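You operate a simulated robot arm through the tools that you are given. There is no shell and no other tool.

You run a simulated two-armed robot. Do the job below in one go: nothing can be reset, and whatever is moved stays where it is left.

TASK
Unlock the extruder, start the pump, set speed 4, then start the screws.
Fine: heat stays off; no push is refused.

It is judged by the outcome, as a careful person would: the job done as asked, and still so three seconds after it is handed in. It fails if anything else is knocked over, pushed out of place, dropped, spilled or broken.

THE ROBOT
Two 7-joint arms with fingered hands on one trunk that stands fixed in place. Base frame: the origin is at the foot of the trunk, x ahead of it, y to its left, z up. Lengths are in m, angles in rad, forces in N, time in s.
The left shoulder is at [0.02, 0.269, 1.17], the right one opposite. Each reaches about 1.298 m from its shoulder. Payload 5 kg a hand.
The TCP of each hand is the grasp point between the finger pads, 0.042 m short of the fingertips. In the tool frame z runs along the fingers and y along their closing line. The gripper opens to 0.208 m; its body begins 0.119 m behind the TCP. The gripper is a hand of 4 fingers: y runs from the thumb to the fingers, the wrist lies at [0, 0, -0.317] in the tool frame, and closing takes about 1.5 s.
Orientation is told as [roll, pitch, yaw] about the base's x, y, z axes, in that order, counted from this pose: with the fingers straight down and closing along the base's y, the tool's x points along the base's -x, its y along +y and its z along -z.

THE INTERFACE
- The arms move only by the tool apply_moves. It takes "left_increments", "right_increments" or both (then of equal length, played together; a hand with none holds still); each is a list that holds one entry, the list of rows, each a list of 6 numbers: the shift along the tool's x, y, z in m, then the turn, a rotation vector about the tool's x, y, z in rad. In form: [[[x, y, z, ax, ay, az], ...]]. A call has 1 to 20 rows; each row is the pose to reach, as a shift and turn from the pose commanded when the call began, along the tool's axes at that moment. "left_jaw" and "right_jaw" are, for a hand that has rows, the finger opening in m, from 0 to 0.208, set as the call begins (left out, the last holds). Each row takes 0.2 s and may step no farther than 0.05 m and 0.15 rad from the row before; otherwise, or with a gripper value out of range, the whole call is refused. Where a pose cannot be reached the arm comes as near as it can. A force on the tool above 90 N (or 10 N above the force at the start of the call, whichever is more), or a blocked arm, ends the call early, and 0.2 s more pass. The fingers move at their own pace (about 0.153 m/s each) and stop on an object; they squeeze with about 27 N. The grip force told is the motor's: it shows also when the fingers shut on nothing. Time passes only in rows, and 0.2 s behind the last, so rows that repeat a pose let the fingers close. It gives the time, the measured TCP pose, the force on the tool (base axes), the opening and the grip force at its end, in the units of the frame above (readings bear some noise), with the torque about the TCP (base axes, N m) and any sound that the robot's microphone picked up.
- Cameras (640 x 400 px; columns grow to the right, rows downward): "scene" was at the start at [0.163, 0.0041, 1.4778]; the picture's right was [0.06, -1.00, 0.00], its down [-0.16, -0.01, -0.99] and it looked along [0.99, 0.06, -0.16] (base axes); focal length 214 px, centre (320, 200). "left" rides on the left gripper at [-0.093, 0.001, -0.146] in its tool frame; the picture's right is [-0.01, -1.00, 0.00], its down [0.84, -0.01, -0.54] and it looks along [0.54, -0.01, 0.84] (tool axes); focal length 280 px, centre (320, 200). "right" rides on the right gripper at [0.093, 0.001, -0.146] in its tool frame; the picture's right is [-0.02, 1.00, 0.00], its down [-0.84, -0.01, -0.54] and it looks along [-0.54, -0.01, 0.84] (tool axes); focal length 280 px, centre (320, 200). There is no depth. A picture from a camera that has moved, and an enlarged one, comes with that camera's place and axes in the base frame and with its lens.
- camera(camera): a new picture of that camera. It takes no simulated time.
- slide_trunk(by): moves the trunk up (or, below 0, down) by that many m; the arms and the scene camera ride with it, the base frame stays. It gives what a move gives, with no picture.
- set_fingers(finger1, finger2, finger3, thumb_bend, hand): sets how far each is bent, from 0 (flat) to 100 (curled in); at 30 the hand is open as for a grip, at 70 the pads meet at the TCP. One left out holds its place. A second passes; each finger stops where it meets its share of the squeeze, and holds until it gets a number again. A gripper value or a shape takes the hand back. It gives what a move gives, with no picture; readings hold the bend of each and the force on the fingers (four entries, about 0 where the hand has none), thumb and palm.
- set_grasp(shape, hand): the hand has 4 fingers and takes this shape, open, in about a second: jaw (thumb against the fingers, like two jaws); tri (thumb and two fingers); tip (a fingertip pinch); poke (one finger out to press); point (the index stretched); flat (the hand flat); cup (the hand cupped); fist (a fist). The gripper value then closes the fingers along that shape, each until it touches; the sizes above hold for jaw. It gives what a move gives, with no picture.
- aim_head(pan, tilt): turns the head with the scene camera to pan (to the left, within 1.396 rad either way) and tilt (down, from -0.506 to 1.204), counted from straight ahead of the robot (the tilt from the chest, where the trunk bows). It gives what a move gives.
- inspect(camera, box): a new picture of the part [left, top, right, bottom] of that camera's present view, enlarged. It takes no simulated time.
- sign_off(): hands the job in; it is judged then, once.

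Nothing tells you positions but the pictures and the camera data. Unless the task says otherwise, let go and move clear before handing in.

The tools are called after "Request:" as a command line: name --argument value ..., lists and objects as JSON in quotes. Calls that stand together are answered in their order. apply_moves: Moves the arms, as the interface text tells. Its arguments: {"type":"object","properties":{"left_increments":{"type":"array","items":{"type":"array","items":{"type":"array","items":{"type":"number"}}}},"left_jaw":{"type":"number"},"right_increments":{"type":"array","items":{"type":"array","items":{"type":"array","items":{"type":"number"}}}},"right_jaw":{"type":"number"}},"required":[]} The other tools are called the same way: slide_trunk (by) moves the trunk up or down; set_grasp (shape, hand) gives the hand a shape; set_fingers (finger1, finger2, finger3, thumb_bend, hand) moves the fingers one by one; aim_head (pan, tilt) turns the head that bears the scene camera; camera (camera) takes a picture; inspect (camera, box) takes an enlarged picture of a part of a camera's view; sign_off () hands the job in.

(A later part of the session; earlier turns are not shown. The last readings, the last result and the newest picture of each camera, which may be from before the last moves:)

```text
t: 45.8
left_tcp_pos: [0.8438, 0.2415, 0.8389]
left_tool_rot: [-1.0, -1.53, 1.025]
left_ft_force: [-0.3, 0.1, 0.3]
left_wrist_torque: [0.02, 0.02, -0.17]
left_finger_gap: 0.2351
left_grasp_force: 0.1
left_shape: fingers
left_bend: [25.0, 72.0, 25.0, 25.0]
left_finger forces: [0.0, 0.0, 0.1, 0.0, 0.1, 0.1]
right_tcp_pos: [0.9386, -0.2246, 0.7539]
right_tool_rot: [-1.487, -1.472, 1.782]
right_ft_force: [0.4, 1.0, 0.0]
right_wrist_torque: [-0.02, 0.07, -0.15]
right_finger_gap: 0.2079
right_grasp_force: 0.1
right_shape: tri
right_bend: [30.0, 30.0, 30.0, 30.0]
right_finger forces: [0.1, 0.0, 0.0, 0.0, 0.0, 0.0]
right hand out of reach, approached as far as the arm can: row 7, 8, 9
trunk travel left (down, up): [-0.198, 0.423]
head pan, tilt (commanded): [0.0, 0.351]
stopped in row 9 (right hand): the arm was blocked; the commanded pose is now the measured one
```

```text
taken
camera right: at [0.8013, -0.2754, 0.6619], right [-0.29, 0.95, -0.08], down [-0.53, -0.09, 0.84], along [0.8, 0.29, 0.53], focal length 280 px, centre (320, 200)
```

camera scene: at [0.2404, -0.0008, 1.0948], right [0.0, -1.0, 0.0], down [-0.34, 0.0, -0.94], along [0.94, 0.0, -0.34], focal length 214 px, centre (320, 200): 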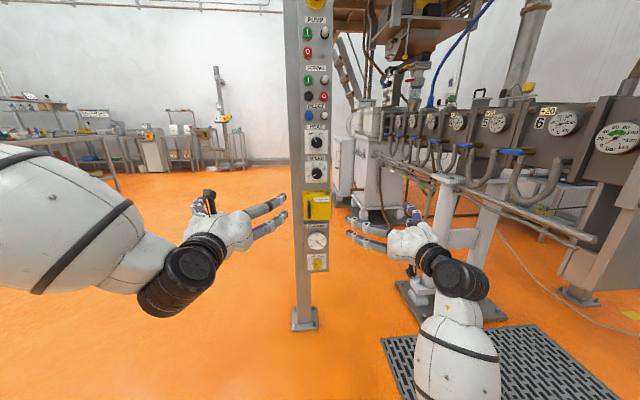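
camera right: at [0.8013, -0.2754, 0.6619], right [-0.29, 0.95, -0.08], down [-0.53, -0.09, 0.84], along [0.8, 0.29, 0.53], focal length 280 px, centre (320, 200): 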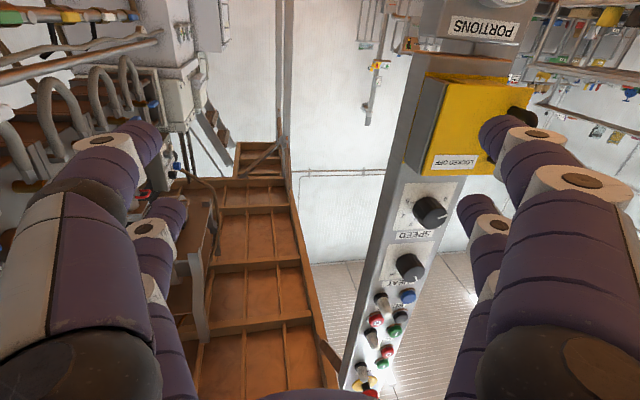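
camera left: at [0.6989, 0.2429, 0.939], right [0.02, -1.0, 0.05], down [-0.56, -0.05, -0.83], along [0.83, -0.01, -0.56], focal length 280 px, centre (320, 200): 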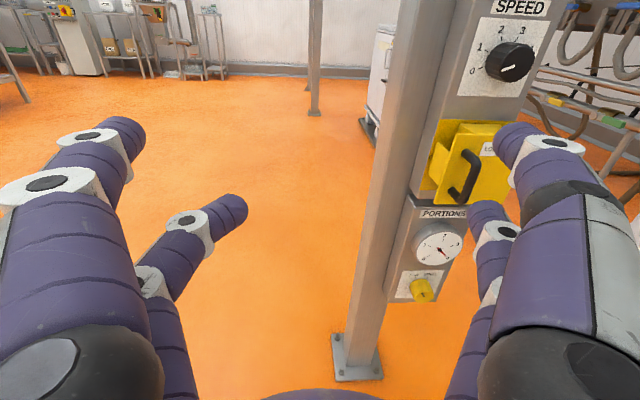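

The right hand is now level, pointing forward-left at (0.94, −0.22, 0.75). I ready the fingers (right: tip; left: poke), and check both.

Request:
set_grasp --hand "right" --shape "tip"

Request:
set_grasp --hand "left" --shape "poke"

Request:
apply_moves --left_increments '[[[-0.03, 0.02, -0.01, 0, 0, 0], [-0.06, 0.03, -0.02, 0, 0, 0], [-0.09, 0.04, -0.03, 0, 0, 0], [-0.12, 0.05, -0.04, 0, 0, 0], [-0.12, 0.05, -0.04, 0, 0, 0]]]'

Request:
camera --camera "left"

Request:
camera --camera "scene"

```text
t: 46.7
left_tcp_pos: [0.8456, 0.2409, 0.8371]
left_tool_rot: [-0.998, -1.529, 1.02]
left_ft_force: [0.2, 0.4, 0.2]
left_wrist_torque: [0.01, -0.03, 0.0]
left_finger_gap: 0.2354
left_grasp_force: 0.0
left_shape: fingers
left_bend: [25.0, 72.0, 25.0, 25.0]
left_finger forces: [0.1, 0.0, 0.0, 0.0, 0.0, 0.1]
right_tcp_pos: [0.9395, -0.225, 0.7539]
right_tool_rot: [-1.486, -1.475, 1.778]
right_ft_force: [-0.6, -0.2, -0.1]
right_wrist_torque: [0.01, 0.03, 0.02]
right_finger_gap: 0.2081
right_grasp_force: 0.0
right_shape: tip
right_bend: [30.0, 30.0, 30.0, 30.0]
right_finger forces: [0.0, 0.0, 0.0, 0.0, 0.0, 0.0]
trunk travel left (down, up): [-0.198, 0.423]
head pan, tilt (commanded): [0.0, 0.351]
```

```text
t: 47.6
left_tcp_pos: [0.8457, 0.2409, 0.8392]
left_tool_rot: [-0.997, -1.53, 1.021]
left_ft_force: [0.1, -0.5, -1.0]
left_wrist_torque: [0.03, 0.02, 0.03]
left_finger_gap: 0.0
left_grasp_force: 0.0
left_shape: poke
left_bend: [100.0, 100.0, 100.0, 33.0]
left_finger forces: [0.1, 0.0, 0.1, 0.1, 0.1, 0.0]
right_tcp_pos: [0.9387, -0.2249, 0.7534]
right_tool_rot: [-1.482, -1.475, 1.778]
right_ft_force: [0.2, -0.1, -0.3]
right_wrist_torque: [-0.01, 0.0, 0.02]
right_finger_gap: 0.2081
right_grasp_force: 0.1
right_shape: tip
right_bend: [30.0, 30.0, 30.0, 30.0]
right_finger forces: [0.1, 0.0, 0.0, 0.0, 0.1, 0.0]
trunk travel left (down, up): [-0.198, 0.423]
head pan, tilt (commanded): [0.0, 0.351]
```

```text
t: 48.8
left_tcp_pos: [0.8078, 0.2945, 0.9569]
left_tool_rot: [-0.991, -1.531, 1.014]
left_ft_force: [0.0, -0.8, 0.1]
left_wrist_torque: [-0.02, -0.01, -0.09]
left_finger_gap: 0.0002
left_grasp_force: 0.0
left_shape: poke
left_bend: [100.0, 100.0, 100.0, 33.0]
left_finger forces: [0.0, 0.0, 0.0, 0.1, 0.0, 0.0]
right_tcp_pos: [0.9398, -0.225, 0.7544]
right_tool_rot: [-1.481, -1.475, 1.778]
right_ft_force: [0.2, 1.0, -0.1]
right_wrist_torque: [-0.03, 0.01, -0.04]
right_finger_gap: 0.2079
right_grasp_force: 0.0
right_shape: tip
right_bend: [30.0, 30.0, 30.0, 30.0]
right_finger forces: [0.1, 0.1, 0.0, 0.0, 0.0, 0.0]
trunk travel left (down, up): [-0.198, 0.423]
head pan, tilt (commanded): [0.0, 0.351]
```

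```text
taken
camera left: at [0.6633, 0.2971, 1.0545], right [0.03, -1.0, 0.05], down [-0.56, -0.05, -0.83], along [0.83, -0.01, -0.56], focal length 280 px, centre (320, 200)
```

left: 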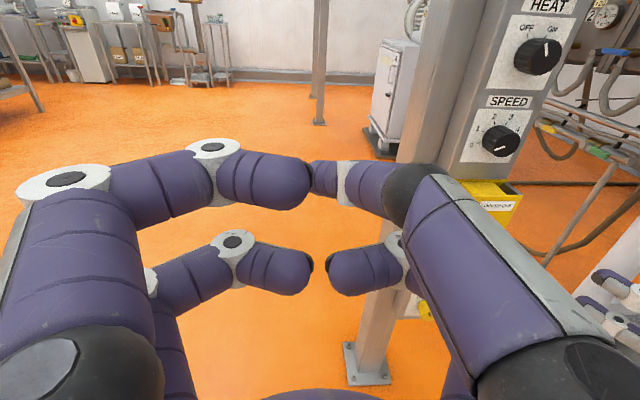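

```text
taken
camera scene: at [0.2406, -0.0011, 1.0948], right [0.0, -1.0, 0.0], down [-0.34, 0.0, -0.94], along [0.94, 0.0, -0.34], focal length 214 px, centre (320, 200)
```

scene: 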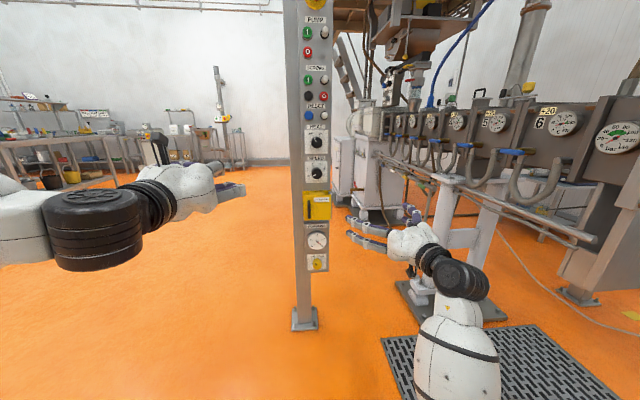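

Request:
inspect --camera "scene" --box '[40, 120, 280, 270]'

Request:
set_fingers --hand "left" --finger1 45 --finger2 100 --finger3 100 --thumb_bend 100

Request:
camera --camera "left"

Request:
inspect --camera "scene" --box '[40, 120, 280, 270]'

```text
2.67 times, centred on (160, 195) of scene
camera zoom: at [0.2406, -0.0011, 1.0948], right [0.0, -1.0, 0.0], down [-0.34, 0.0, -0.94], along [0.94, 0.0, -0.34], focal length 572 px, centre (747, 213)
```

zoom: 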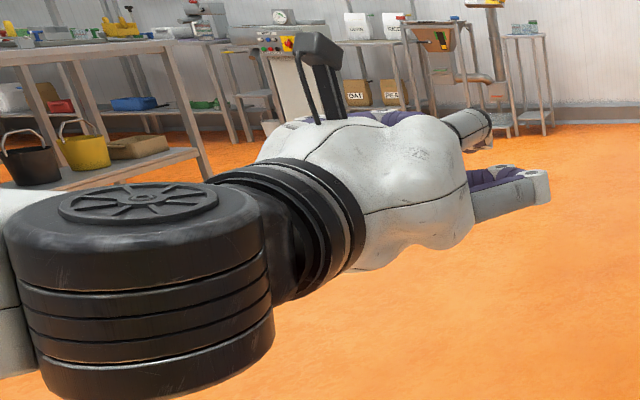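

```text
t: 49.8
left_tcp_pos: [0.8074, 0.2944, 0.9564]
left_tool_rot: [-0.997, -1.53, 1.021]
left_ft_force: [-0.2, -0.4, 0.1]
left_wrist_torque: [-0.02, -0.04, -0.04]
left_finger_gap: 0.0659
left_grasp_force: 0.1
left_shape: fingers
left_bend: [45.0, 99.0, 99.0, 100.0]
left_finger forces: [0.0, 0.1, 0.0, 0.1, 0.0, 0.1]
right_tcp_pos: [0.9387, -0.2249, 0.7531]
right_tool_rot: [-1.482, -1.474, 1.775]
right_ft_force: [0.6, -0.8, 0.9]
right_wrist_torque: [-0.02, 0.02, 0.01]
right_finger_gap: 0.2081
right_grasp_force: 0.0
right_shape: tip
right_bend: [30.0, 30.0, 30.0, 30.0]
right_finger forces: [0.0, 0.0, 0.1, 0.1, 0.1, 0.0]
trunk travel left (down, up): [-0.198, 0.423]
head pan, tilt (commanded): [0.0, 0.351]
```

```text
taken
camera left: at [0.6634, 0.2966, 1.0543], right [0.02, -1.0, 0.05], down [-0.56, -0.05, -0.83], along [0.83, -0.01, -0.56], focal length 280 px, centre (320, 200)
```

left: 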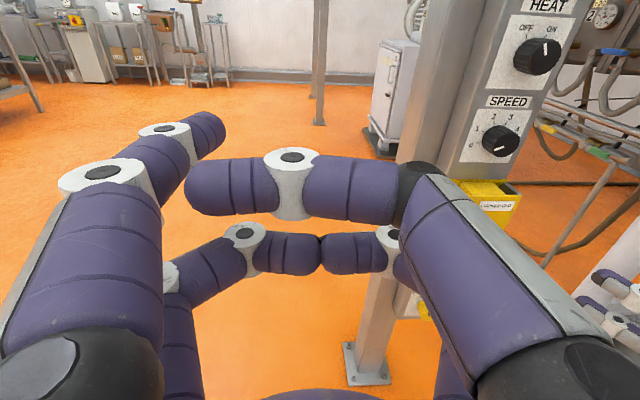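

```text
2.67 times, centred on (160, 195) of scene
camera zoom: at [0.2406, -0.0014, 1.0948], right [0.0, -1.0, 0.0], down [-0.34, 0.0, -0.94], along [0.94, 0.0, -0.34], focal length 572 px, centre (747, 213)
```

zoom: 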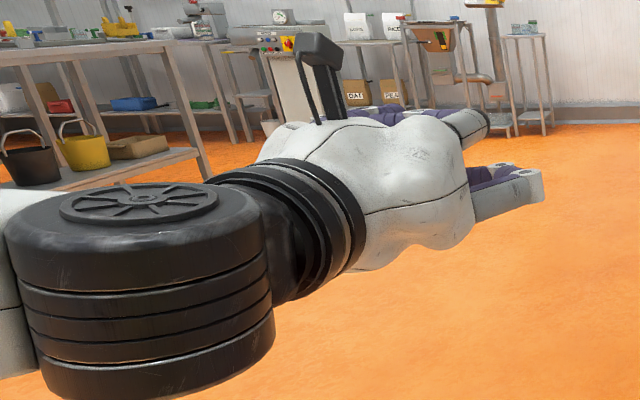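

The left index (finger1) can be left out with the others curled, which makes a usable poker. Now I close the right hand to a 0.09 opening and bring it in front of the handle.

Request:
apply_moves --right_increments '[[[-0.011, 0.038, 0.012, 0, 0, 0], [-0.022, 0.075, 0.024, 0, 0, 0], [-0.033, 0.113, 0.036, 0, 0, 0], [-0.043, 0.15, 0.048, 0, 0, 0], [-0.054, 0.188, 0.06, 0, 0, 0], [-0.065, 0.2257, 0.0722, 0, 0, 0], [-0.065, 0.2257, 0.0722, 0, 0, 0]]]' --right_jaw 0.09

Request:
camera --camera "right"

Request:
camera --camera "scene"

```text
t: 51.6
left_tcp_pos: [0.8081, 0.2945, 0.9566]
left_tool_rot: [-0.99, -1.529, 1.013]
left_ft_force: [-0.4, -0.5, 0.0]
left_wrist_torque: [0.03, -0.03, 0.02]
left_finger_gap: 0.0658
left_grasp_force: 0.0
left_shape: fingers
left_bend: [45.0, 99.0, 99.0, 100.0]
left_finger forces: [0.0, 0.1, 0.1, 0.1, 0.1, 0.0]
right_tcp_pos: [0.9858, -0.1106, 0.7476]
right_tool_rot: [-1.863, -1.374, 2.232]
right_ft_force: [-0.3, -0.3, -0.4]
right_wrist_torque: [0.0, -0.02, 0.01]
right_finger_gap: 0.0906
right_grasp_force: 0.0
right_shape: tip
right_bend: [73.0, 73.0, 73.0, 70.0]
right_finger forces: [0.0, 0.0, 0.1, 0.1, 0.0, 0.0]
right hand out of reach, approached as far as the arm can: row 1, 2, 3, 4, 5, 6, 7
trunk travel left (down, up): [-0.198, 0.423]
head pan, tilt (commanded): [0.0, 0.351]
stopped in row 7 (right hand): the arm was blocked; the commanded pose is now the measured one
```

```text
taken
camera right: at [0.8615, -0.1769, 0.6486], right [-0.35, 0.92, -0.17], down [-0.6, -0.08, 0.8], along [0.72, 0.38, 0.58], focal length 280 px, centre (320, 200)
```

right: 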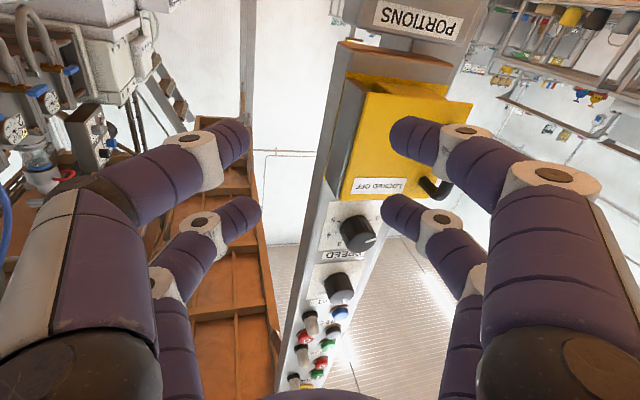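

```text
taken
camera scene: at [0.2407, -0.0015, 1.0948], right [0.0, -1.0, 0.0], down [-0.34, 0.0, -0.94], along [0.94, 0.0, -0.34], focal length 214 px, centre (320, 200)
```

scene: 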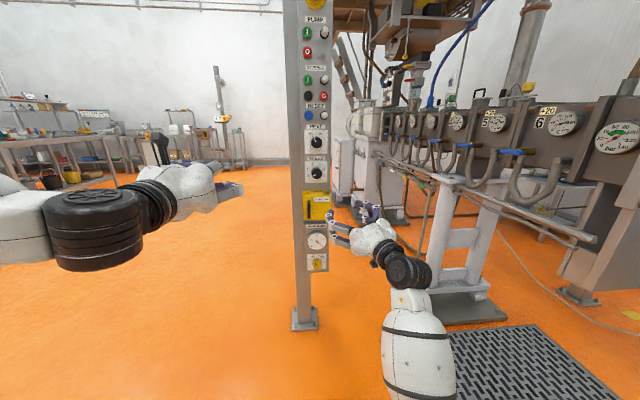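

The right arm is limited here because the low shoulder forces its forearm steeply upward. Raising the trunk should level the forearm. I back the right hand off first, then raise the trunk.

Request:
apply_moves --right_increments '[[[0, -0.03, -0.03, 0, 0, 0], [0, -0.06, -0.06, 0, 0, 0], [0, -0.09, -0.09, 0, 0, 0], [0, -0.1, -0.1, 0, 0, 0]]]'

Request:
slide_trunk --by 0.25

Request:
camera --camera "scene"

Request:
camera --camera "right"

```text
t: 52.6
left_tcp_pos: [0.8095, 0.2945, 0.9571]
left_tool_rot: [-0.998, -1.53, 1.02]
left_ft_force: [0.8, 0.8, -0.5]
left_wrist_torque: [0.0, 0.01, 0.04]
left_finger_gap: 0.0658
left_grasp_force: 0.1
left_shape: fingers
left_bend: [45.0, 99.0, 99.0, 100.0]
left_finger forces: [0.0, 0.1, 0.1, 0.1, 0.1, 0.0]
right_tcp_pos: [0.9246, -0.2367, 0.7654]
right_tool_rot: [-1.874, -1.376, 2.243]
right_ft_force: [0.3, -0.9, 0.1]
right_wrist_torque: [0.01, 0.0, 0.02]
right_finger_gap: 0.0904
right_grasp_force: 0.1
right_shape: tip
right_bend: [73.0, 73.0, 73.0, 70.0]
right_finger forces: [0.1, 0.0, 0.0, 0.0, 0.0, 0.1]
trunk travel left (down, up): [-0.198, 0.423]
head pan, tilt (commanded): [0.0, 0.351]
```

```text
t: 55.2
left_tcp_pos: [0.8087, 0.295, 1.2055]
left_tool_rot: [-0.963, -1.529, 0.989]
left_ft_force: [0.1, -0.8, -1.1]
left_wrist_torque: [0.01, -0.04, -0.03]
left_finger_gap: 0.0658
left_grasp_force: 0.1
left_shape: fingers
left_bend: [45.0, 99.0, 99.0, 100.0]
left_finger forces: [0.1, 0.0, 0.1, 0.1, 0.0, 0.1]
right_tcp_pos: [0.9276, -0.2359, 1.0105]
right_tool_rot: [-1.868, -1.376, 2.239]
right_ft_force: [0.6, 0.2, 0.4]
right_wrist_torque: [0.02, -0.06, -0.03]
right_finger_gap: 0.0905
right_grasp_force: 0.1
right_shape: tip
right_bend: [73.0, 73.0, 73.0, 70.0]
right_finger forces: [0.1, 0.0, 0.0, 0.1, 0.0, 0.1]
trunk travel left (down, up): [-0.448, 0.173]
head pan, tilt (commanded): [0.0, 0.351]
```

```text
taken
camera scene: at [0.1687, -0.0013, 1.359], right [0.0, -1.0, 0.0], down [-0.34, 0.0, -0.94], along [0.94, 0.0, -0.34], focal length 214 px, centre (320, 200)
```

scene: 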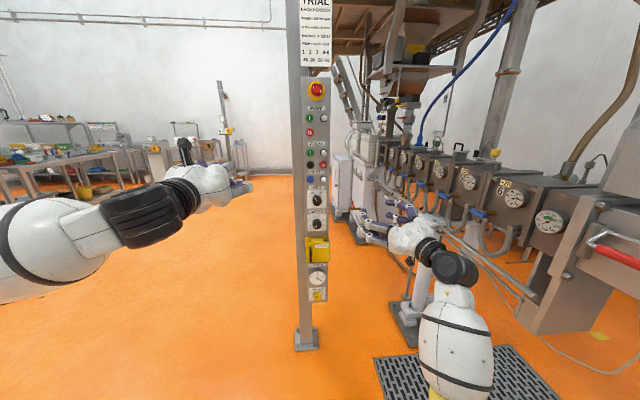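

```text
taken
camera right: at [0.8034, -0.303, 0.9107], right [-0.35, 0.92, -0.17], down [-0.6, -0.08, 0.8], along [0.72, 0.38, 0.58], focal length 280 px, centre (320, 200)
```

right: 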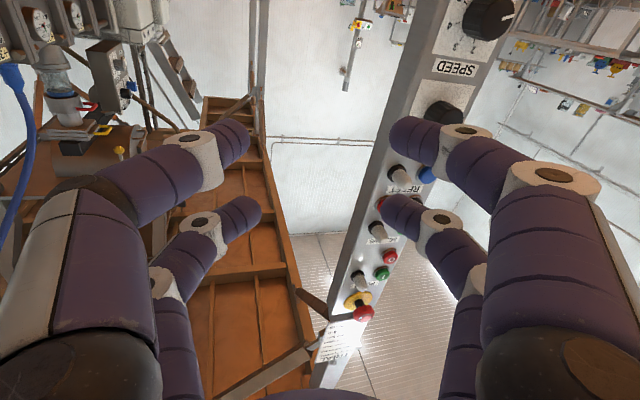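

The trunk is up and both hands ride clear of the panel. I lower the right hand to handle height, levelling it as it goes.

Request:
apply_moves --right_increments '[[[0.0323, 0.0196, 0.0021, -0.0053, 0.009, 0.0285], [0.0647, 0.0392, 0.0042, -0.0107, 0.018, 0.057], [0.097, 0.0588, 0.0063, -0.016, 0.027, 0.0855], [0.1293, 0.0783, 0.0083, -0.0213, 0.036, 0.114], [0.1617, 0.0979, 0.0104, -0.0267, 0.045, 0.1425], [0.194, 0.1175, 0.0125, -0.032, 0.054, 0.171], [0.194, 0.1175, 0.0125, -0.032, 0.054, 0.171]]]'

Request:
camera --camera "scene"

Request:
camera --camera "right"

```text
t: 56.8
left_tcp_pos: [0.8072, 0.2949, 1.2077]
left_tool_rot: [-0.996, -1.531, 1.019]
left_ft_force: [0.5, -0.7, 0.3]
left_wrist_torque: [-0.01, 0.04, 0.04]
left_finger_gap: 0.0658
left_grasp_force: 0.1
left_shape: fingers
left_bend: [45.0, 99.0, 99.0, 100.0]
left_finger forces: [0.1, 0.1, 0.1, 0.1, 0.1, 0.0]
right_tcp_pos: [0.9238, -0.1569, 0.8003]
right_tool_rot: [-1.483, -1.547, 1.879]
right_ft_force: [-0.2, -0.1, -0.1]
right_wrist_torque: [-0.03, 0.0, 0.04]
right_finger_gap: 0.0902
right_grasp_force: 0.0
right_shape: tip
right_bend: [73.0, 73.0, 73.0, 70.0]
right_finger forces: [0.0, 0.0, 0.0, 0.1, 0.0, 0.1]
trunk travel left (down, up): [-0.448, 0.173]
head pan, tilt (commanded): [0.0, 0.351]
```

```text
taken
camera scene: at [0.1684, -0.0015, 1.3593], right [0.0, -1.0, 0.0], down [-0.34, 0.0, -0.94], along [0.94, 0.0, -0.34], focal length 214 px, centre (320, 200)
```

scene: 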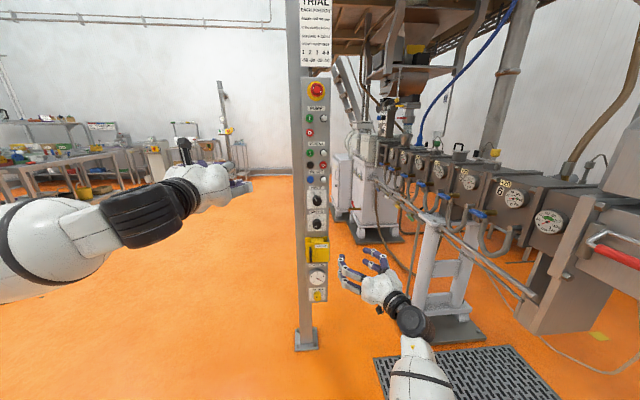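

```text
taken
camera right: at [0.7898, -0.2153, 0.7063], right [-0.39, 0.92, -0.01], down [-0.5, -0.2, 0.84], along [0.78, 0.33, 0.54], focal length 280 px, centre (320, 200)
```

right: 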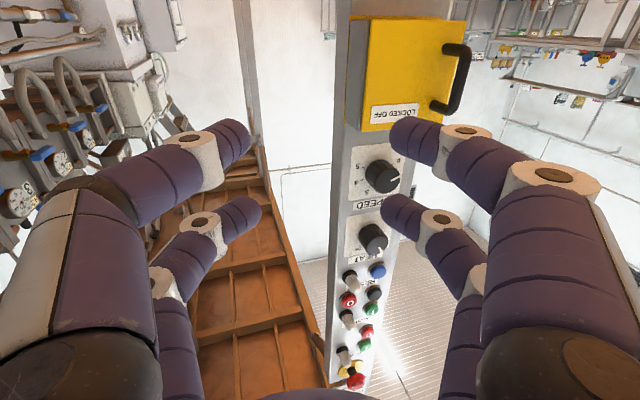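

Now reachable. I move the right hand in front of the handle, a few centimetres short.

Request:
apply_moves --right_increments '[[[0, 0.036, 0.022, 0, 0, 0], [0, 0.072, 0.044, 0, 0, 0], [0, 0.108, 0.066, 0, 0, 0], [0, 0.1437, 0.0878, 0, 0, 0], [0, 0.1437, 0.0878, 0, 0, 0]]]'

Request:
camera --camera "right"

Request:
inspect --camera "scene" --box '[270, 220, 400, 310]'

```text
t: 58.2
left_tcp_pos: [0.8086, 0.2931, 1.207]
left_tool_rot: [-0.986, -1.531, 1.009]
left_ft_force: [-0.3, -0.7, 0.1]
left_wrist_torque: [0.0, 0.03, 0.09]
left_finger_gap: 0.0657
left_grasp_force: 0.1
left_shape: fingers
left_bend: [45.0, 99.0, 99.0, 100.0]
left_finger forces: [0.0, 0.1, 0.1, 0.0, 0.0, 0.0]
right_tcp_pos: [0.9556, -0.0294, 0.7786]
right_tool_rot: [-1.33, -1.488, 1.703]
right_ft_force: [0.6, -0.3, -0.2]
right_wrist_torque: [0.0, 0.02, 0.01]
right_finger_gap: 0.09
right_grasp_force: 0.2
right_shape: tip
right_bend: [73.0, 73.0, 73.0, 70.0]
right_finger forces: [0.1, 0.1, 0.0, 0.2, 0.0, 0.0]
trunk travel left (down, up): [-0.448, 0.173]
head pan, tilt (commanded): [0.0, 0.351]
stopped in row 5 (right hand): the arm was blocked; the commanded pose is now the measured one
```

```text
taken
camera right: at [0.82, -0.09, 0.6875], right [-0.36, 0.93, -0.07], down [-0.51, -0.14, 0.85], along [0.78, 0.34, 0.52], focal length 280 px, centre (320, 200)
```

right: 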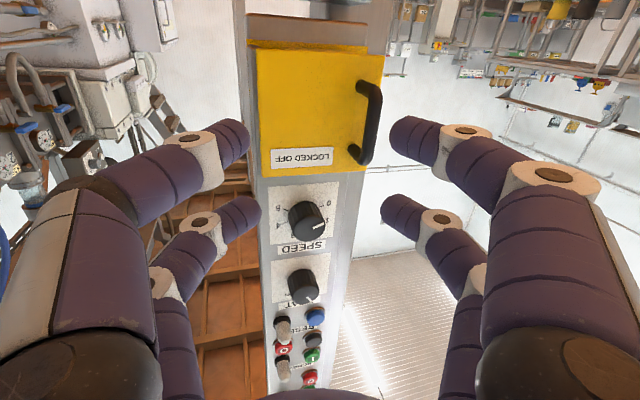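

```text
4.44 times, centred on (335, 265) of scene
camera zoom: at [0.1683, -0.0018, 1.3593], right [0.0, -1.0, 0.0], down [-0.34, 0.0, -0.94], along [0.94, 0.0, -0.34], focal length 953 px, centre (253, -89)
```

zoom: 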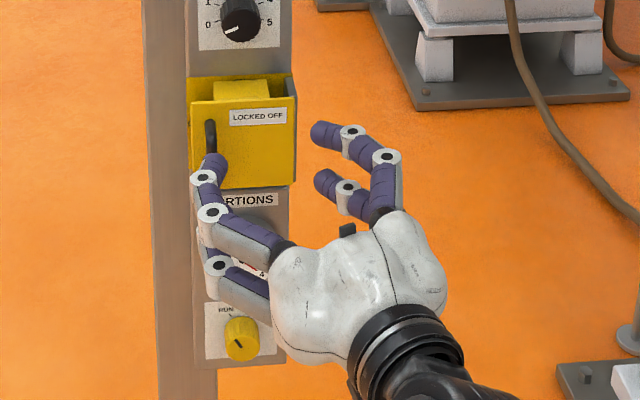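

The right hand is nearly there but its arm was blocked just short of centring on the bar. I turn the hand more to the left (so the wrist can stay further right) while moving up to the bar.

Request:
apply_moves --right_increments '[[[-0.004, 0.002, 0.003, -0.06, 0, 0.02], [-0.01, 0.008, 0.008, -0.12, 0, 0.04], [-0.016, 0.015, 0.014, -0.18, 0, 0.06], [-0.0232, 0.023, 0.0191, -0.23, 0, 0.07], [-0.0232, 0.023, 0.0191, -0.23, 0, 0.07]]]'

Request:
camera --camera "right"

Request:
camera --camera "scene"

```text
t: 59.4
left_tcp_pos: [0.8084, 0.2954, 1.207]
left_tool_rot: [-0.993, -1.53, 1.017]
left_ft_force: [-0.6, 0.1, -0.7]
left_wrist_torque: [0.01, -0.01, -0.03]
left_finger_gap: 0.0659
left_grasp_force: 0.0
left_shape: fingers
left_bend: [45.0, 99.0, 99.0, 100.0]
left_finger forces: [0.0, 0.0, 0.0, 0.0, 0.0, 0.0]
right_tcp_pos: [0.9639, 0.0021, 0.7995]
right_tool_rot: [-0.077, -1.544, 0.684]
right_ft_force: [-0.4, -1.0, -1.5]
right_wrist_torque: [-0.02, 0.01, 0.02]
right_finger_gap: 0.09
right_grasp_force: 0.1
right_shape: tip
right_bend: [73.0, 73.0, 73.0, 70.0]
right_finger forces: [0.1, 0.1, 0.0, 0.0, 0.0, 0.0]
trunk travel left (down, up): [-0.448, 0.173]
head pan, tilt (commanded): [0.0, 0.351]
```

```text
taken
camera right: at [0.8417, -0.0807, 0.7102], right [-0.57, 0.82, 0.01], down [-0.42, -0.3, 0.86], along [0.71, 0.48, 0.51], focal length 280 px, centre (320, 200)
```

right: 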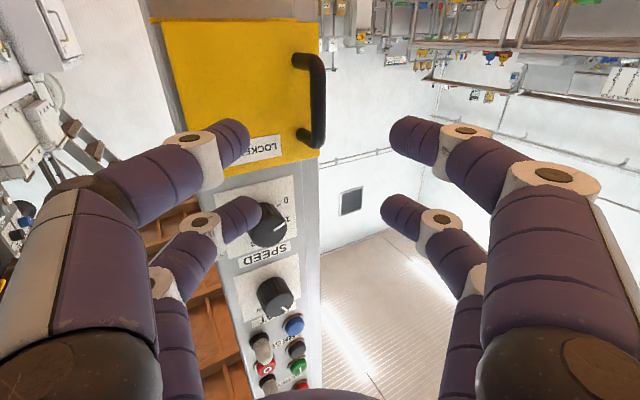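

```text
taken
camera scene: at [0.1684, -0.0014, 1.3592], right [0.0, -1.0, 0.0], down [-0.34, 0.0, -0.94], along [0.94, 0.0, -0.34], focal length 214 px, centre (320, 200)
```

scene: 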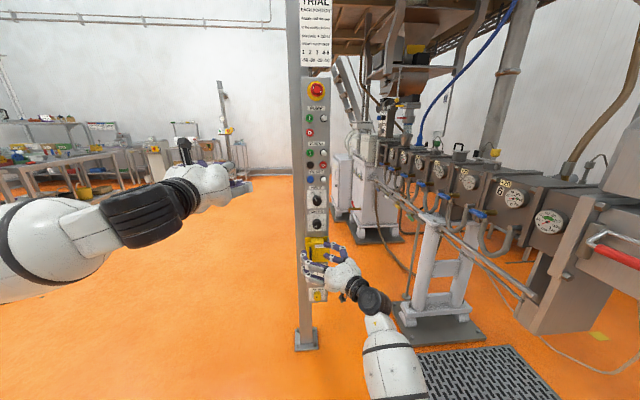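

The bar is now centred ahead of the right hand. I'll use a proper hook: the index (finger1) passes left of the bar and bends behind it, with the other fingers curled out of the way.

Request:
set_fingers --hand "right" --finger1 48 --finger2 100 --finger3 100 --thumb_bend 100

Request:
camera --camera "right"

Request:
inspect --camera "scene" --box '[270, 220, 400, 310]'

```text
t: 60.4
left_tcp_pos: [0.8077, 0.2946, 1.2077]
left_tool_rot: [-0.997, -1.531, 1.019]
left_ft_force: [0.0, 0.9, 0.7]
left_wrist_torque: [0.02, -0.01, 0.01]
left_finger_gap: 0.0665
left_grasp_force: 0.1
left_shape: fingers
left_bend: [45.0, 99.0, 99.0, 100.0]
left_finger forces: [0.0, 0.0, 0.1, 0.1, 0.0, 0.1]
right_tcp_pos: [0.9634, 0.0034, 0.8006]
right_tool_rot: [-0.09, -1.544, 0.691]
right_ft_force: [-0.1, -0.7, -0.8]
right_wrist_torque: [-0.01, 0.01, -0.04]
right_finger_gap: 0.0635
right_grasp_force: 0.0
right_shape: fingers
right_bend: [48.0, 85.0, 85.0, 100.0]
right_finger forces: [0.0, 0.0, 0.0, 0.0, 0.1, 0.1]
trunk travel left (down, up): [-0.448, 0.173]
head pan, tilt (commanded): [0.0, 0.351]
```

```text
taken
camera right: at [0.8416, -0.0807, 0.7103], right [-0.57, 0.82, 0.01], down [-0.42, -0.3, 0.86], along [0.71, 0.48, 0.51], focal length 280 px, centre (320, 200)
```

right: 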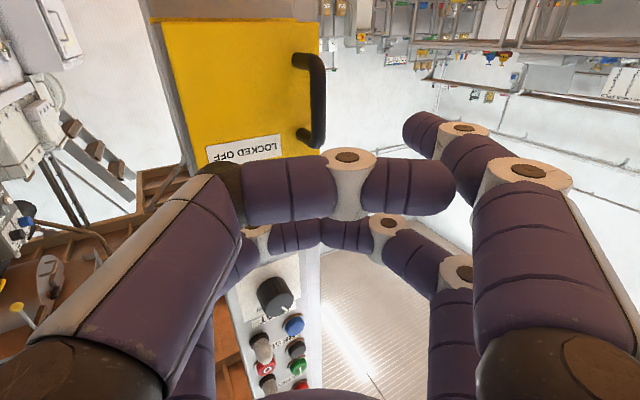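

```text
4.44 times, centred on (335, 265) of scene
camera zoom: at [0.1683, -0.0014, 1.3593], right [0.0, -1.0, 0.0], down [-0.34, 0.0, -0.94], along [0.94, 0.0, -0.34], focal length 953 px, centre (253, -89)
```

zoom: 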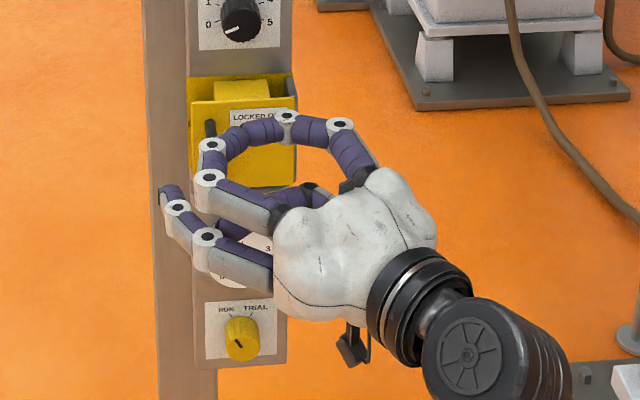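

The index is out on the left side of the bar with the rest curled. I advance so the bar comes into the crook, then bend the index behind it.

Request:
apply_moves --right_increments '[[[0, -0.002, 0.02, 0, 0, 0], [0, -0.003, 0.04, 0, 0, 0], [0, -0.004, 0.052, 0, 0, 0], [0, -0.004, 0.052, 0, 0, 0]]]'

Request:
camera --camera "right"

Request:
inspect --camera "scene" --box '[270, 220, 400, 310]'

```text
t: 61.4
left_tcp_pos: [0.8085, 0.2938, 1.2071]
left_tool_rot: [-0.995, -1.53, 1.018]
left_ft_force: [1.0, -0.4, -0.4]
left_wrist_torque: [0.0, 0.01, 0.0]
left_finger_gap: 0.0658
left_grasp_force: 0.0
left_shape: fingers
left_bend: [45.0, 99.0, 99.0, 100.0]
left_finger forces: [0.0, 0.0, 0.1, 0.0, 0.0, 0.0]
right_tcp_pos: [1.0082, 0.0294, 0.798]
right_tool_rot: [-0.087, -1.544, 0.692]
right_ft_force: [0.2, -0.3, 0.4]
right_wrist_torque: [0.0, -0.02, -0.04]
right_finger_gap: 0.0639
right_grasp_force: 0.0
right_shape: fingers
right_bend: [48.0, 94.0, 94.0, 100.0]
right_finger forces: [0.0, 0.1, 0.0, 0.0, 0.0, 0.0]
trunk travel left (down, up): [-0.448, 0.173]
head pan, tilt (commanded): [0.0, 0.351]
```

```text
taken
camera right: at [0.8873, -0.0544, 0.7088], right [-0.57, 0.82, 0.01], down [-0.42, -0.3, 0.86], along [0.71, 0.48, 0.51], focal length 280 px, centre (320, 200)
```

right: 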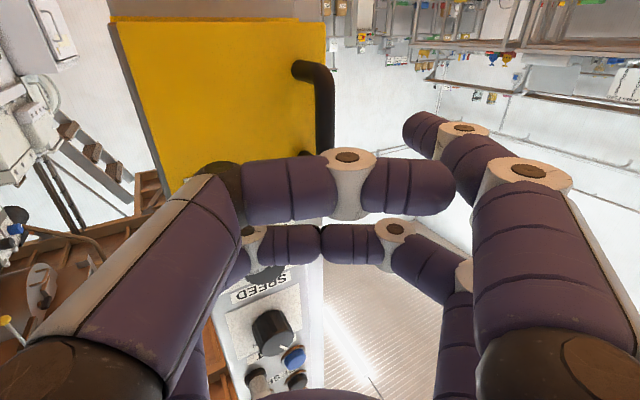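

```text
4.44 times, centred on (335, 265) of scene
camera zoom: at [0.1684, -0.0014, 1.3592], right [0.0, -1.0, 0.0], down [-0.34, 0.0, -0.94], along [0.94, 0.0, -0.34], focal length 953 px, centre (253, -89)
```

zoom: 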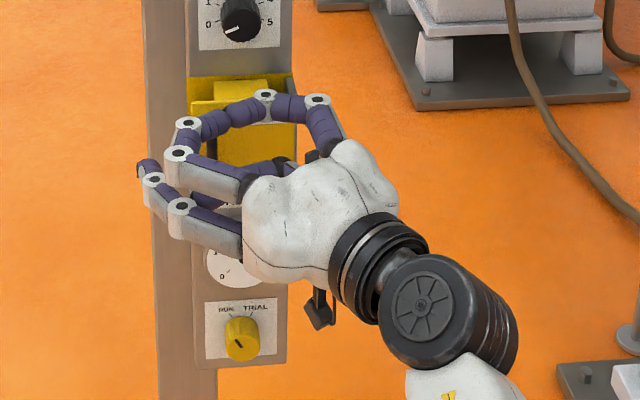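

The bar is beside the index fingertip at the right depth. I bend the index to hook it.

Request:
set_fingers --hand "right" --finger1 80

Request:
camera --camera "right"

Request:
inspect --camera "scene" --box '[270, 220, 400, 310]'

```text
t: 62.4
left_tcp_pos: [0.808, 0.2956, 1.2078]
left_tool_rot: [-0.995, -1.532, 1.018]
left_ft_force: [0.3, 0.3, -0.1]
left_wrist_torque: [0.01, 0.0, 0.01]
left_finger_gap: 0.0658
left_grasp_force: 0.0
left_shape: fingers
left_bend: [45.0, 99.0, 99.0, 100.0]
left_finger forces: [0.0, 0.0, 0.0, 0.0, 0.0, 0.0]
right_tcp_pos: [1.0089, 0.0314, 0.7992]
right_tool_rot: [-0.089, -1.543, 0.692]
right_ft_force: [0.2, 0.3, -1.2]
right_wrist_torque: [0.0, -0.01, 0.02]
right_finger_gap: 0.0491
right_grasp_force: 0.1
right_shape: fingers
right_bend: [79.0, 98.0, 99.0, 100.0]
right_finger forces: [0.0, 0.0, 0.0, 0.0, 0.1, 0.0]
trunk travel left (down, up): [-0.448, 0.173]
head pan, tilt (commanded): [0.0, 0.351]
```

```text
taken
camera right: at [0.8871, -0.0543, 0.7088], right [-0.57, 0.82, 0.01], down [-0.42, -0.3, 0.86], along [0.71, 0.48, 0.51], focal length 280 px, centre (320, 200)
```

right: 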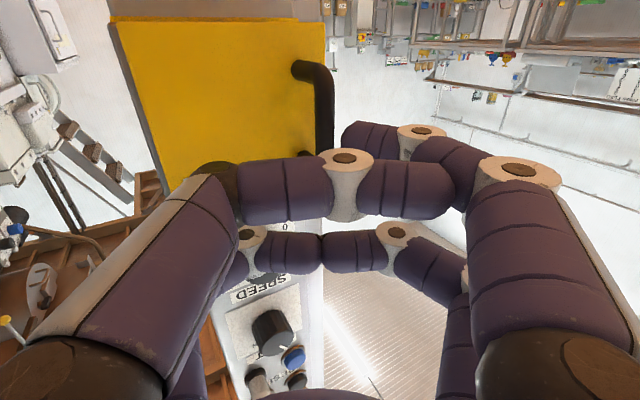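

```text
4.44 times, centred on (335, 265) of scene
camera zoom: at [0.1683, -0.0014, 1.3593], right [0.0, -1.0, 0.0], down [-0.34, 0.0, -0.94], along [0.94, 0.0, -0.34], focal length 953 px, centre (253, -89)
```

zoom: 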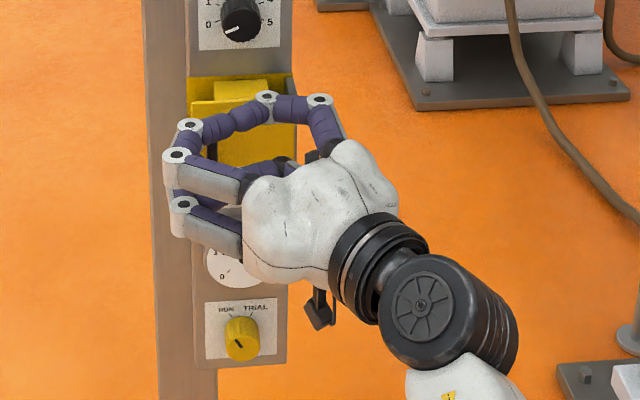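

The index tip is level with the bar rather than beyond it, and a deeper approach at this yaw would bring the thumb against the door. Before choosing, I look down at the right arm to see what blocked it earlier.

Request:
aim_head --pan -0.3 --tilt 1.1

Request:
camera --camera "scene"

```text
t: 63.5
left_tcp_pos: [0.8077, 0.2941, 1.2072]
left_tool_rot: [-0.995, -1.531, 1.021]
left_ft_force: [0.3, 0.0, 0.5]
left_wrist_torque: [0.0, 0.02, -0.02]
left_finger_gap: 0.0659
left_grasp_force: 0.1
left_shape: fingers
left_bend: [45.0, 99.0, 99.0, 100.0]
left_finger forces: [0.0, 0.1, 0.0, 0.0, 0.1, 0.0]
right_tcp_pos: [1.0085, 0.0296, 0.7989]
right_tool_rot: [-0.088, -1.542, 0.694]
right_ft_force: [-0.9, 0.5, -0.3]
right_wrist_torque: [0.0, -0.03, 0.01]
right_finger_gap: 0.049
right_grasp_force: 0.1
right_shape: fingers
right_bend: [79.0, 98.0, 99.0, 100.0]
right_finger forces: [0.1, 0.0, 0.1, 0.1, 0.0, 0.0]
trunk travel left (down, up): [-0.448, 0.173]
head pan, tilt (commanded): [-0.3, 1.1]
```

```text
taken
camera scene: at [0.1356, -0.0201, 1.2979], right [-0.3, -0.96, 0.0], down [-0.85, 0.26, -0.45], along [0.43, -0.13, -0.89], focal length 214 px, centre (320, 200)
```

scene: 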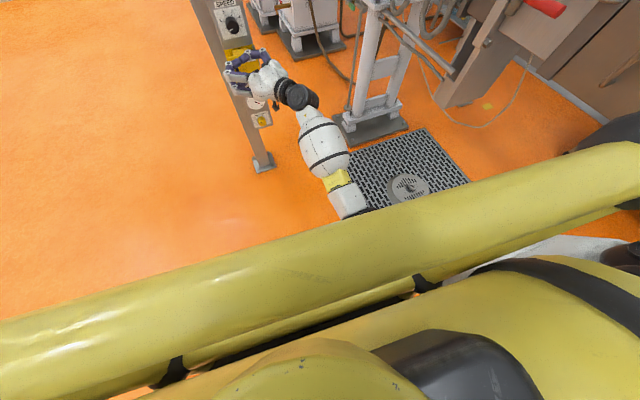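

A yellow guard bar in front of the chest limits the right elbow, so I keep the yaw near 0.5 and use the two-finger V-hook that worked before, with a narrow opening. I back off first and let the gripper take the fingers back.

Request:
apply_moves --right_increments '[[[0, 0.0, -0.03, 0, 0, 0], [0, 0.003, -0.05, 0.03, -0.012, 0], [0, 0.006, -0.0565, 0.06, -0.024, 0], [0.0007, 0.009, -0.0565, 0.1, -0.036, 0], [0.0007, 0.009, -0.0565, 0.1, -0.036, 0], [0.0007, 0.009, -0.0565, 0.1, -0.036, 0]]]' --right_jaw 0.06

Request:
aim_head --pan 0.0 --tilt 0.5

Request:
camera --camera "right"

Request:
inspect --camera "scene" --box '[250, 160, 410, 260]'

```text
t: 65.1
left_tcp_pos: [0.8085, 0.2945, 1.2073]
left_tool_rot: [-0.981, -1.529, 1.007]
left_ft_force: [0.6, -1.0, -0.5]
left_wrist_torque: [0.02, 0.03, 0.07]
left_finger_gap: 0.0657
left_grasp_force: 0.0
left_shape: fingers
left_bend: [45.0, 99.0, 99.0, 100.0]
left_finger forces: [0.0, 0.1, 0.0, 0.1, 0.0, 0.0]
right_tcp_pos: [0.9648, -0.0201, 0.7922]
right_tool_rot: [-1.438, -1.535, 1.925]
right_ft_force: [0.7, -0.4, -0.8]
right_wrist_torque: [0.01, -0.04, -0.01]
right_finger_gap: 0.0595
right_grasp_force: 0.1
right_shape: tip
right_bend: [73.0, 73.0, 74.0, 70.0]
right_finger forces: [0.0, 0.1, 0.0, 0.1, 0.0, 0.1]
trunk travel left (down, up): [-0.448, 0.173]
head pan, tilt (commanded): [-0.3, 1.1]
stopped in row 6 (right hand): the arm was blocked; the commanded pose is now the measured one
```

```text
t: 66.1
left_tcp_pos: [0.8074, 0.2947, 1.2075]
left_tool_rot: [-0.996, -1.53, 1.019]
left_ft_force: [0.0, 0.2, 0.5]
left_wrist_torque: [-0.02, 0.0, 0.0]
left_finger_gap: 0.066
left_grasp_force: 0.0
left_shape: fingers
left_bend: [45.0, 99.0, 99.0, 100.0]
left_finger forces: [0.1, 0.1, 0.0, 0.0, 0.0, 0.0]
right_tcp_pos: [0.963, -0.0208, 0.7917]
right_tool_rot: [-1.452, -1.536, 1.939]
right_ft_force: [0.6, -0.4, -0.7]
right_wrist_torque: [-0.03, 0.0, 0.0]
right_finger_gap: 0.0597
right_grasp_force: 0.0
right_shape: tip
right_bend: [73.0, 73.0, 74.0, 70.0]
right_finger forces: [0.0, 0.0, 0.0, 0.0, 0.1, 0.0]
trunk travel left (down, up): [-0.448, 0.173]
head pan, tilt (commanded): [0.0, 0.499]
```

```text
taken
camera right: at [0.8364, -0.0909, 0.6986], right [-0.47, 0.88, -0.02], down [-0.48, -0.24, 0.84], along [0.74, 0.41, 0.54], focal length 280 px, centre (320, 200)
```

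right: 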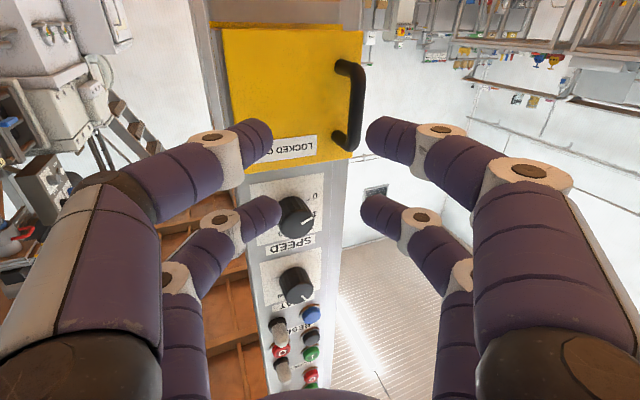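

```text
4.00 times, centred on (330, 210) of scene
camera zoom: at [0.1662, -0.0014, 1.3455], right [0.0, -1.0, 0.0], down [-0.48, 0.0, -0.88], along [0.88, 0.0, -0.48], focal length 858 px, centre (280, 160)
```

zoom: 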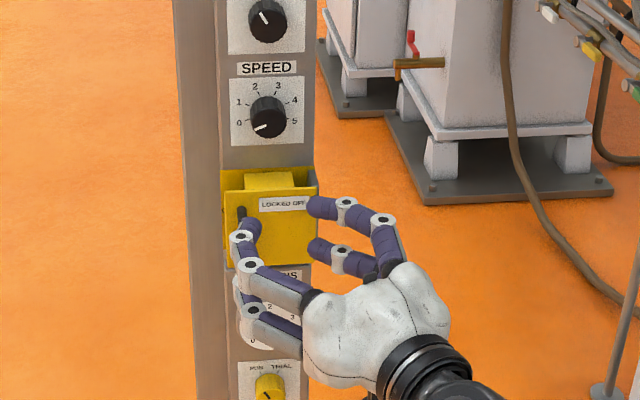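

The arm only jams when drawn back toward the chest guard, so I go in diagonally: forward and left together onto the bar.

Request:
apply_moves --right_increments '[[[-0.002, 0.006, 0.012, 0, 0, 0], [-0.004, 0.014, 0.024, 0, 0, 0], [-0.006, 0.022, 0.034, 0, 0, 0], [-0.007, 0.0254, 0.042, 0, 0, 0], [-0.007, 0.0254, 0.042, 0, 0, 0]]]'

Request:
camera --camera "right"

Request:
inspect --camera "scene" --box '[290, 190, 390, 250]'

```text
t: 67.5
left_tcp_pos: [0.8079, 0.2941, 1.2078]
left_tool_rot: [-0.98, -1.53, 1.004]
left_ft_force: [0.2, 0.6, -0.3]
left_wrist_torque: [0.01, -0.01, 0.08]
left_finger_gap: 0.0662
left_grasp_force: 0.0
left_shape: fingers
left_bend: [45.0, 99.0, 99.0, 100.0]
left_finger forces: [0.0, 0.0, 0.0, 0.1, 0.1, 0.0]
right_tcp_pos: [0.9944, -0.0303, 0.7525]
right_tool_rot: [-1.031, -1.461, 1.49]
right_ft_force: [-0.2, -0.4, 1.1]
right_wrist_torque: [0.01, 0.04, -0.01]
right_finger_gap: 0.0601
right_grasp_force: 0.1
right_shape: tip
right_bend: [73.0, 73.0, 74.0, 70.0]
right_finger forces: [0.0, 0.1, 0.1, 0.0, 0.1, 0.1]
trunk travel left (down, up): [-0.448, 0.173]
head pan, tilt (commanded): [0.0, 0.499]
stopped in row 5 (right hand): the arm was blocked; the commanded pose is now the measured one
```

```text
taken
camera right: at [0.8628, -0.1046, 0.6662], right [-0.44, 0.89, -0.08], down [-0.47, -0.16, 0.87], along [0.76, 0.42, 0.49], focal length 280 px, centre (320, 200)
```

right: 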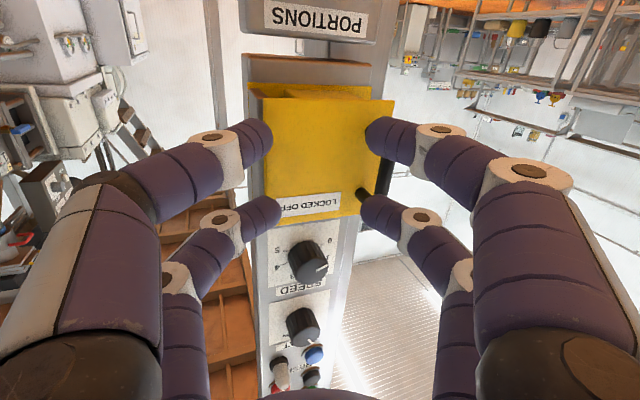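

```text
6.40 times, centred on (340, 220) of scene
camera zoom: at [0.1663, -0.0017, 1.3455], right [0.0, -1.0, 0.0], down [-0.48, 0.0, -0.88], along [0.88, 0.0, -0.48], focal length 1373 px, centre (192, 72)
```

zoom: 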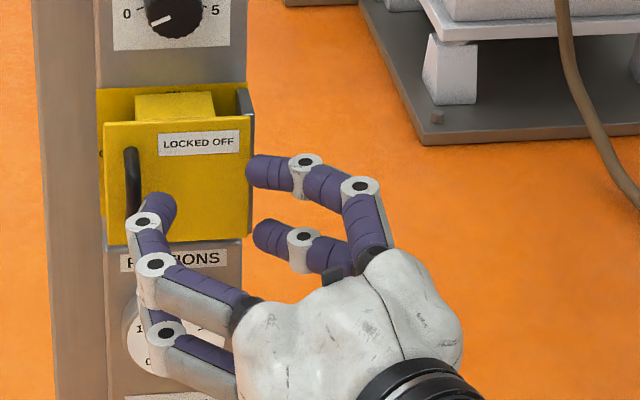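

The arm is jamming under the chest guard bar and sagging. Raising the trunk further should lower the elbow relative to that bar, so I back off and raise it.

Request:
apply_moves --right_increments '[[[0, -0.02, -0.02, 0, 0, 0], [0, -0.05, -0.04, 0, 0, 0], [0, -0.08, -0.04, 0, 0, 0]]]'

Request:
slide_trunk --by 0.16

Request:
camera --camera "right"

Request:
camera --camera "scene"

```text
t: 68.3
left_tcp_pos: [0.8055, 0.2938, 1.2071]
left_tool_rot: [-0.995, -1.53, 1.02]
left_ft_force: [-0.4, -0.1, -0.6]
left_wrist_torque: [0.02, -0.01, 0.02]
left_finger_gap: 0.0657
left_grasp_force: 0.1
left_shape: fingers
left_bend: [45.0, 99.0, 99.0, 100.0]
left_finger forces: [0.0, 0.0, 0.1, 0.0, 0.0, 0.1]
right_tcp_pos: [0.9895, -0.1186, 0.7617]
right_tool_rot: [-1.035, -1.464, 1.495]
right_ft_force: [0.3, 0.1, -0.6]
right_wrist_torque: [-0.01, 0.04, -0.07]
right_finger_gap: 0.0598
right_grasp_force: 0.0
right_shape: tip
right_bend: [73.0, 73.0, 73.0, 70.0]
right_finger forces: [0.0, 0.0, 0.0, 0.0, 0.0, 0.0]
trunk travel left (down, up): [-0.448, 0.173]
head pan, tilt (commanded): [0.0, 0.499]
```

```text
t: 70.2
left_tcp_pos: [0.8079, 0.2938, 1.3657]
left_tool_rot: [-0.977, -1.529, 1.003]
left_ft_force: [0.4, -0.4, -0.9]
left_wrist_torque: [0.0, 0.01, -0.05]
left_finger_gap: 0.066
left_grasp_force: 0.0
left_shape: fingers
left_bend: [45.0, 99.0, 99.0, 100.0]
left_finger forces: [0.0, 0.1, 0.0, 0.1, 0.1, 0.0]
right_tcp_pos: [0.9941, -0.1171, 0.9207]
right_tool_rot: [-1.029, -1.466, 1.49]
right_ft_force: [-0.4, -0.4, -1.1]
right_wrist_torque: [0.04, -0.06, 0.02]
right_finger_gap: 0.06
right_grasp_force: 0.2
right_shape: tip
right_bend: [73.0, 73.0, 73.0, 70.0]
right_finger forces: [0.1, 0.0, 0.1, 0.0, 0.1, 0.0]
trunk travel left (down, up): [-0.608, 0.013]
head pan, tilt (commanded): [0.0, 0.499]
```

```text
taken
camera right: at [0.8622, -0.1907, 0.8364], right [-0.44, 0.89, -0.08], down [-0.47, -0.16, 0.87], along [0.76, 0.42, 0.49], focal length 280 px, centre (320, 200)
```

right: 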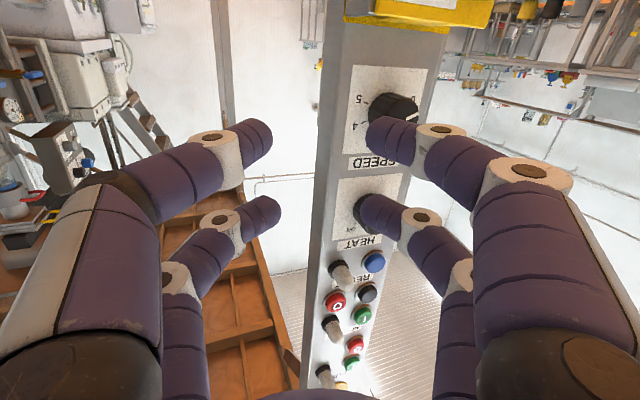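

```text
taken
camera scene: at [0.1607, -0.0013, 1.5062], right [0.0, -1.0, 0.0], down [-0.48, 0.0, -0.88], along [0.88, 0.0, -0.48], focal length 214 px, centre (320, 200)
```

scene: 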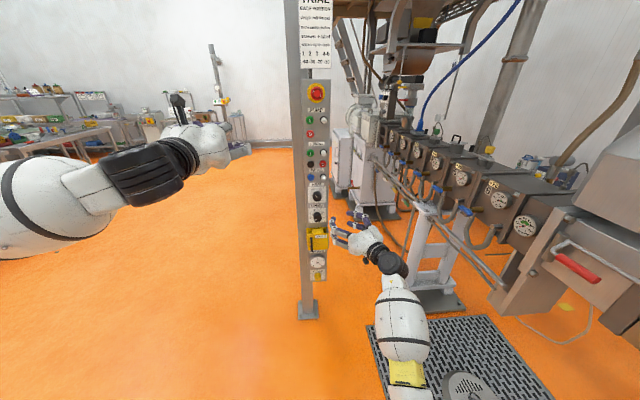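

With the trunk at the top, I lower the right hand back to handle height with a flatter yaw and see whether it stays free.

Request:
apply_moves --right_increments '[[[0.03, 0.005, -0.01, 0.027, -0.015, 0.02], [0.06, 0.02, -0.012, 0.054, -0.03, 0.04], [0.09, 0.04, -0.01, 0.08, -0.045, 0.06], [0.1166, 0.0576, -0.007, 0.107, -0.058, 0.08], [0.1166, 0.0576, -0.007, 0.107, -0.058, 0.08]]]'

Request:
camera --camera "right"

```text
t: 71.3
left_tcp_pos: [0.8073, 0.2952, 1.367]
left_tool_rot: [-0.998, -1.53, 1.021]
left_ft_force: [0.1, 0.3, -0.5]
left_wrist_torque: [-0.03, -0.01, 0.01]
left_finger_gap: 0.0659
left_grasp_force: 0.0
left_shape: fingers
left_bend: [45.0, 99.0, 99.0, 100.0]
left_finger forces: [0.0, 0.0, 0.0, 0.1, 0.0, 0.1]
right_tcp_pos: [0.9607, -0.0819, 0.8021]
right_tool_rot: [-2.15, -1.555, 2.501]
right_ft_force: [-0.5, 1.0, 0.3]
right_wrist_torque: [0.01, 0.02, 0.0]
right_finger_gap: 0.0601
right_grasp_force: 0.0
right_shape: tip
right_bend: [73.0, 73.0, 73.0, 70.0]
right_finger forces: [0.0, 0.0, 0.0, 0.0, 0.0, 0.1]
trunk travel left (down, up): [-0.608, 0.013]
head pan, tilt (commanded): [0.0, 0.499]
```

```text
taken
camera right: at [0.8247, -0.1328, 0.7075], right [-0.35, 0.94, 0.0], down [-0.51, -0.19, 0.84], along [0.79, 0.29, 0.55], focal length 280 px, centre (320, 200)
```

right: 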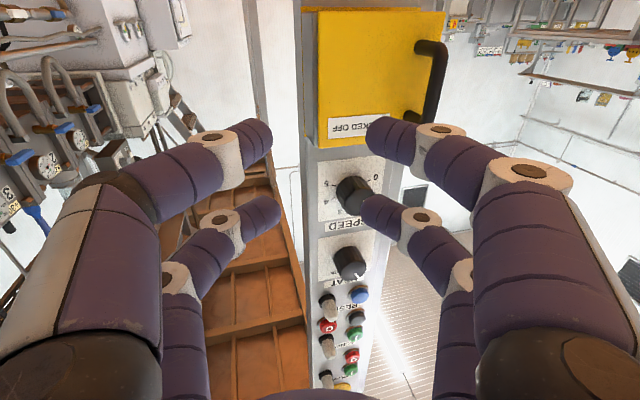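

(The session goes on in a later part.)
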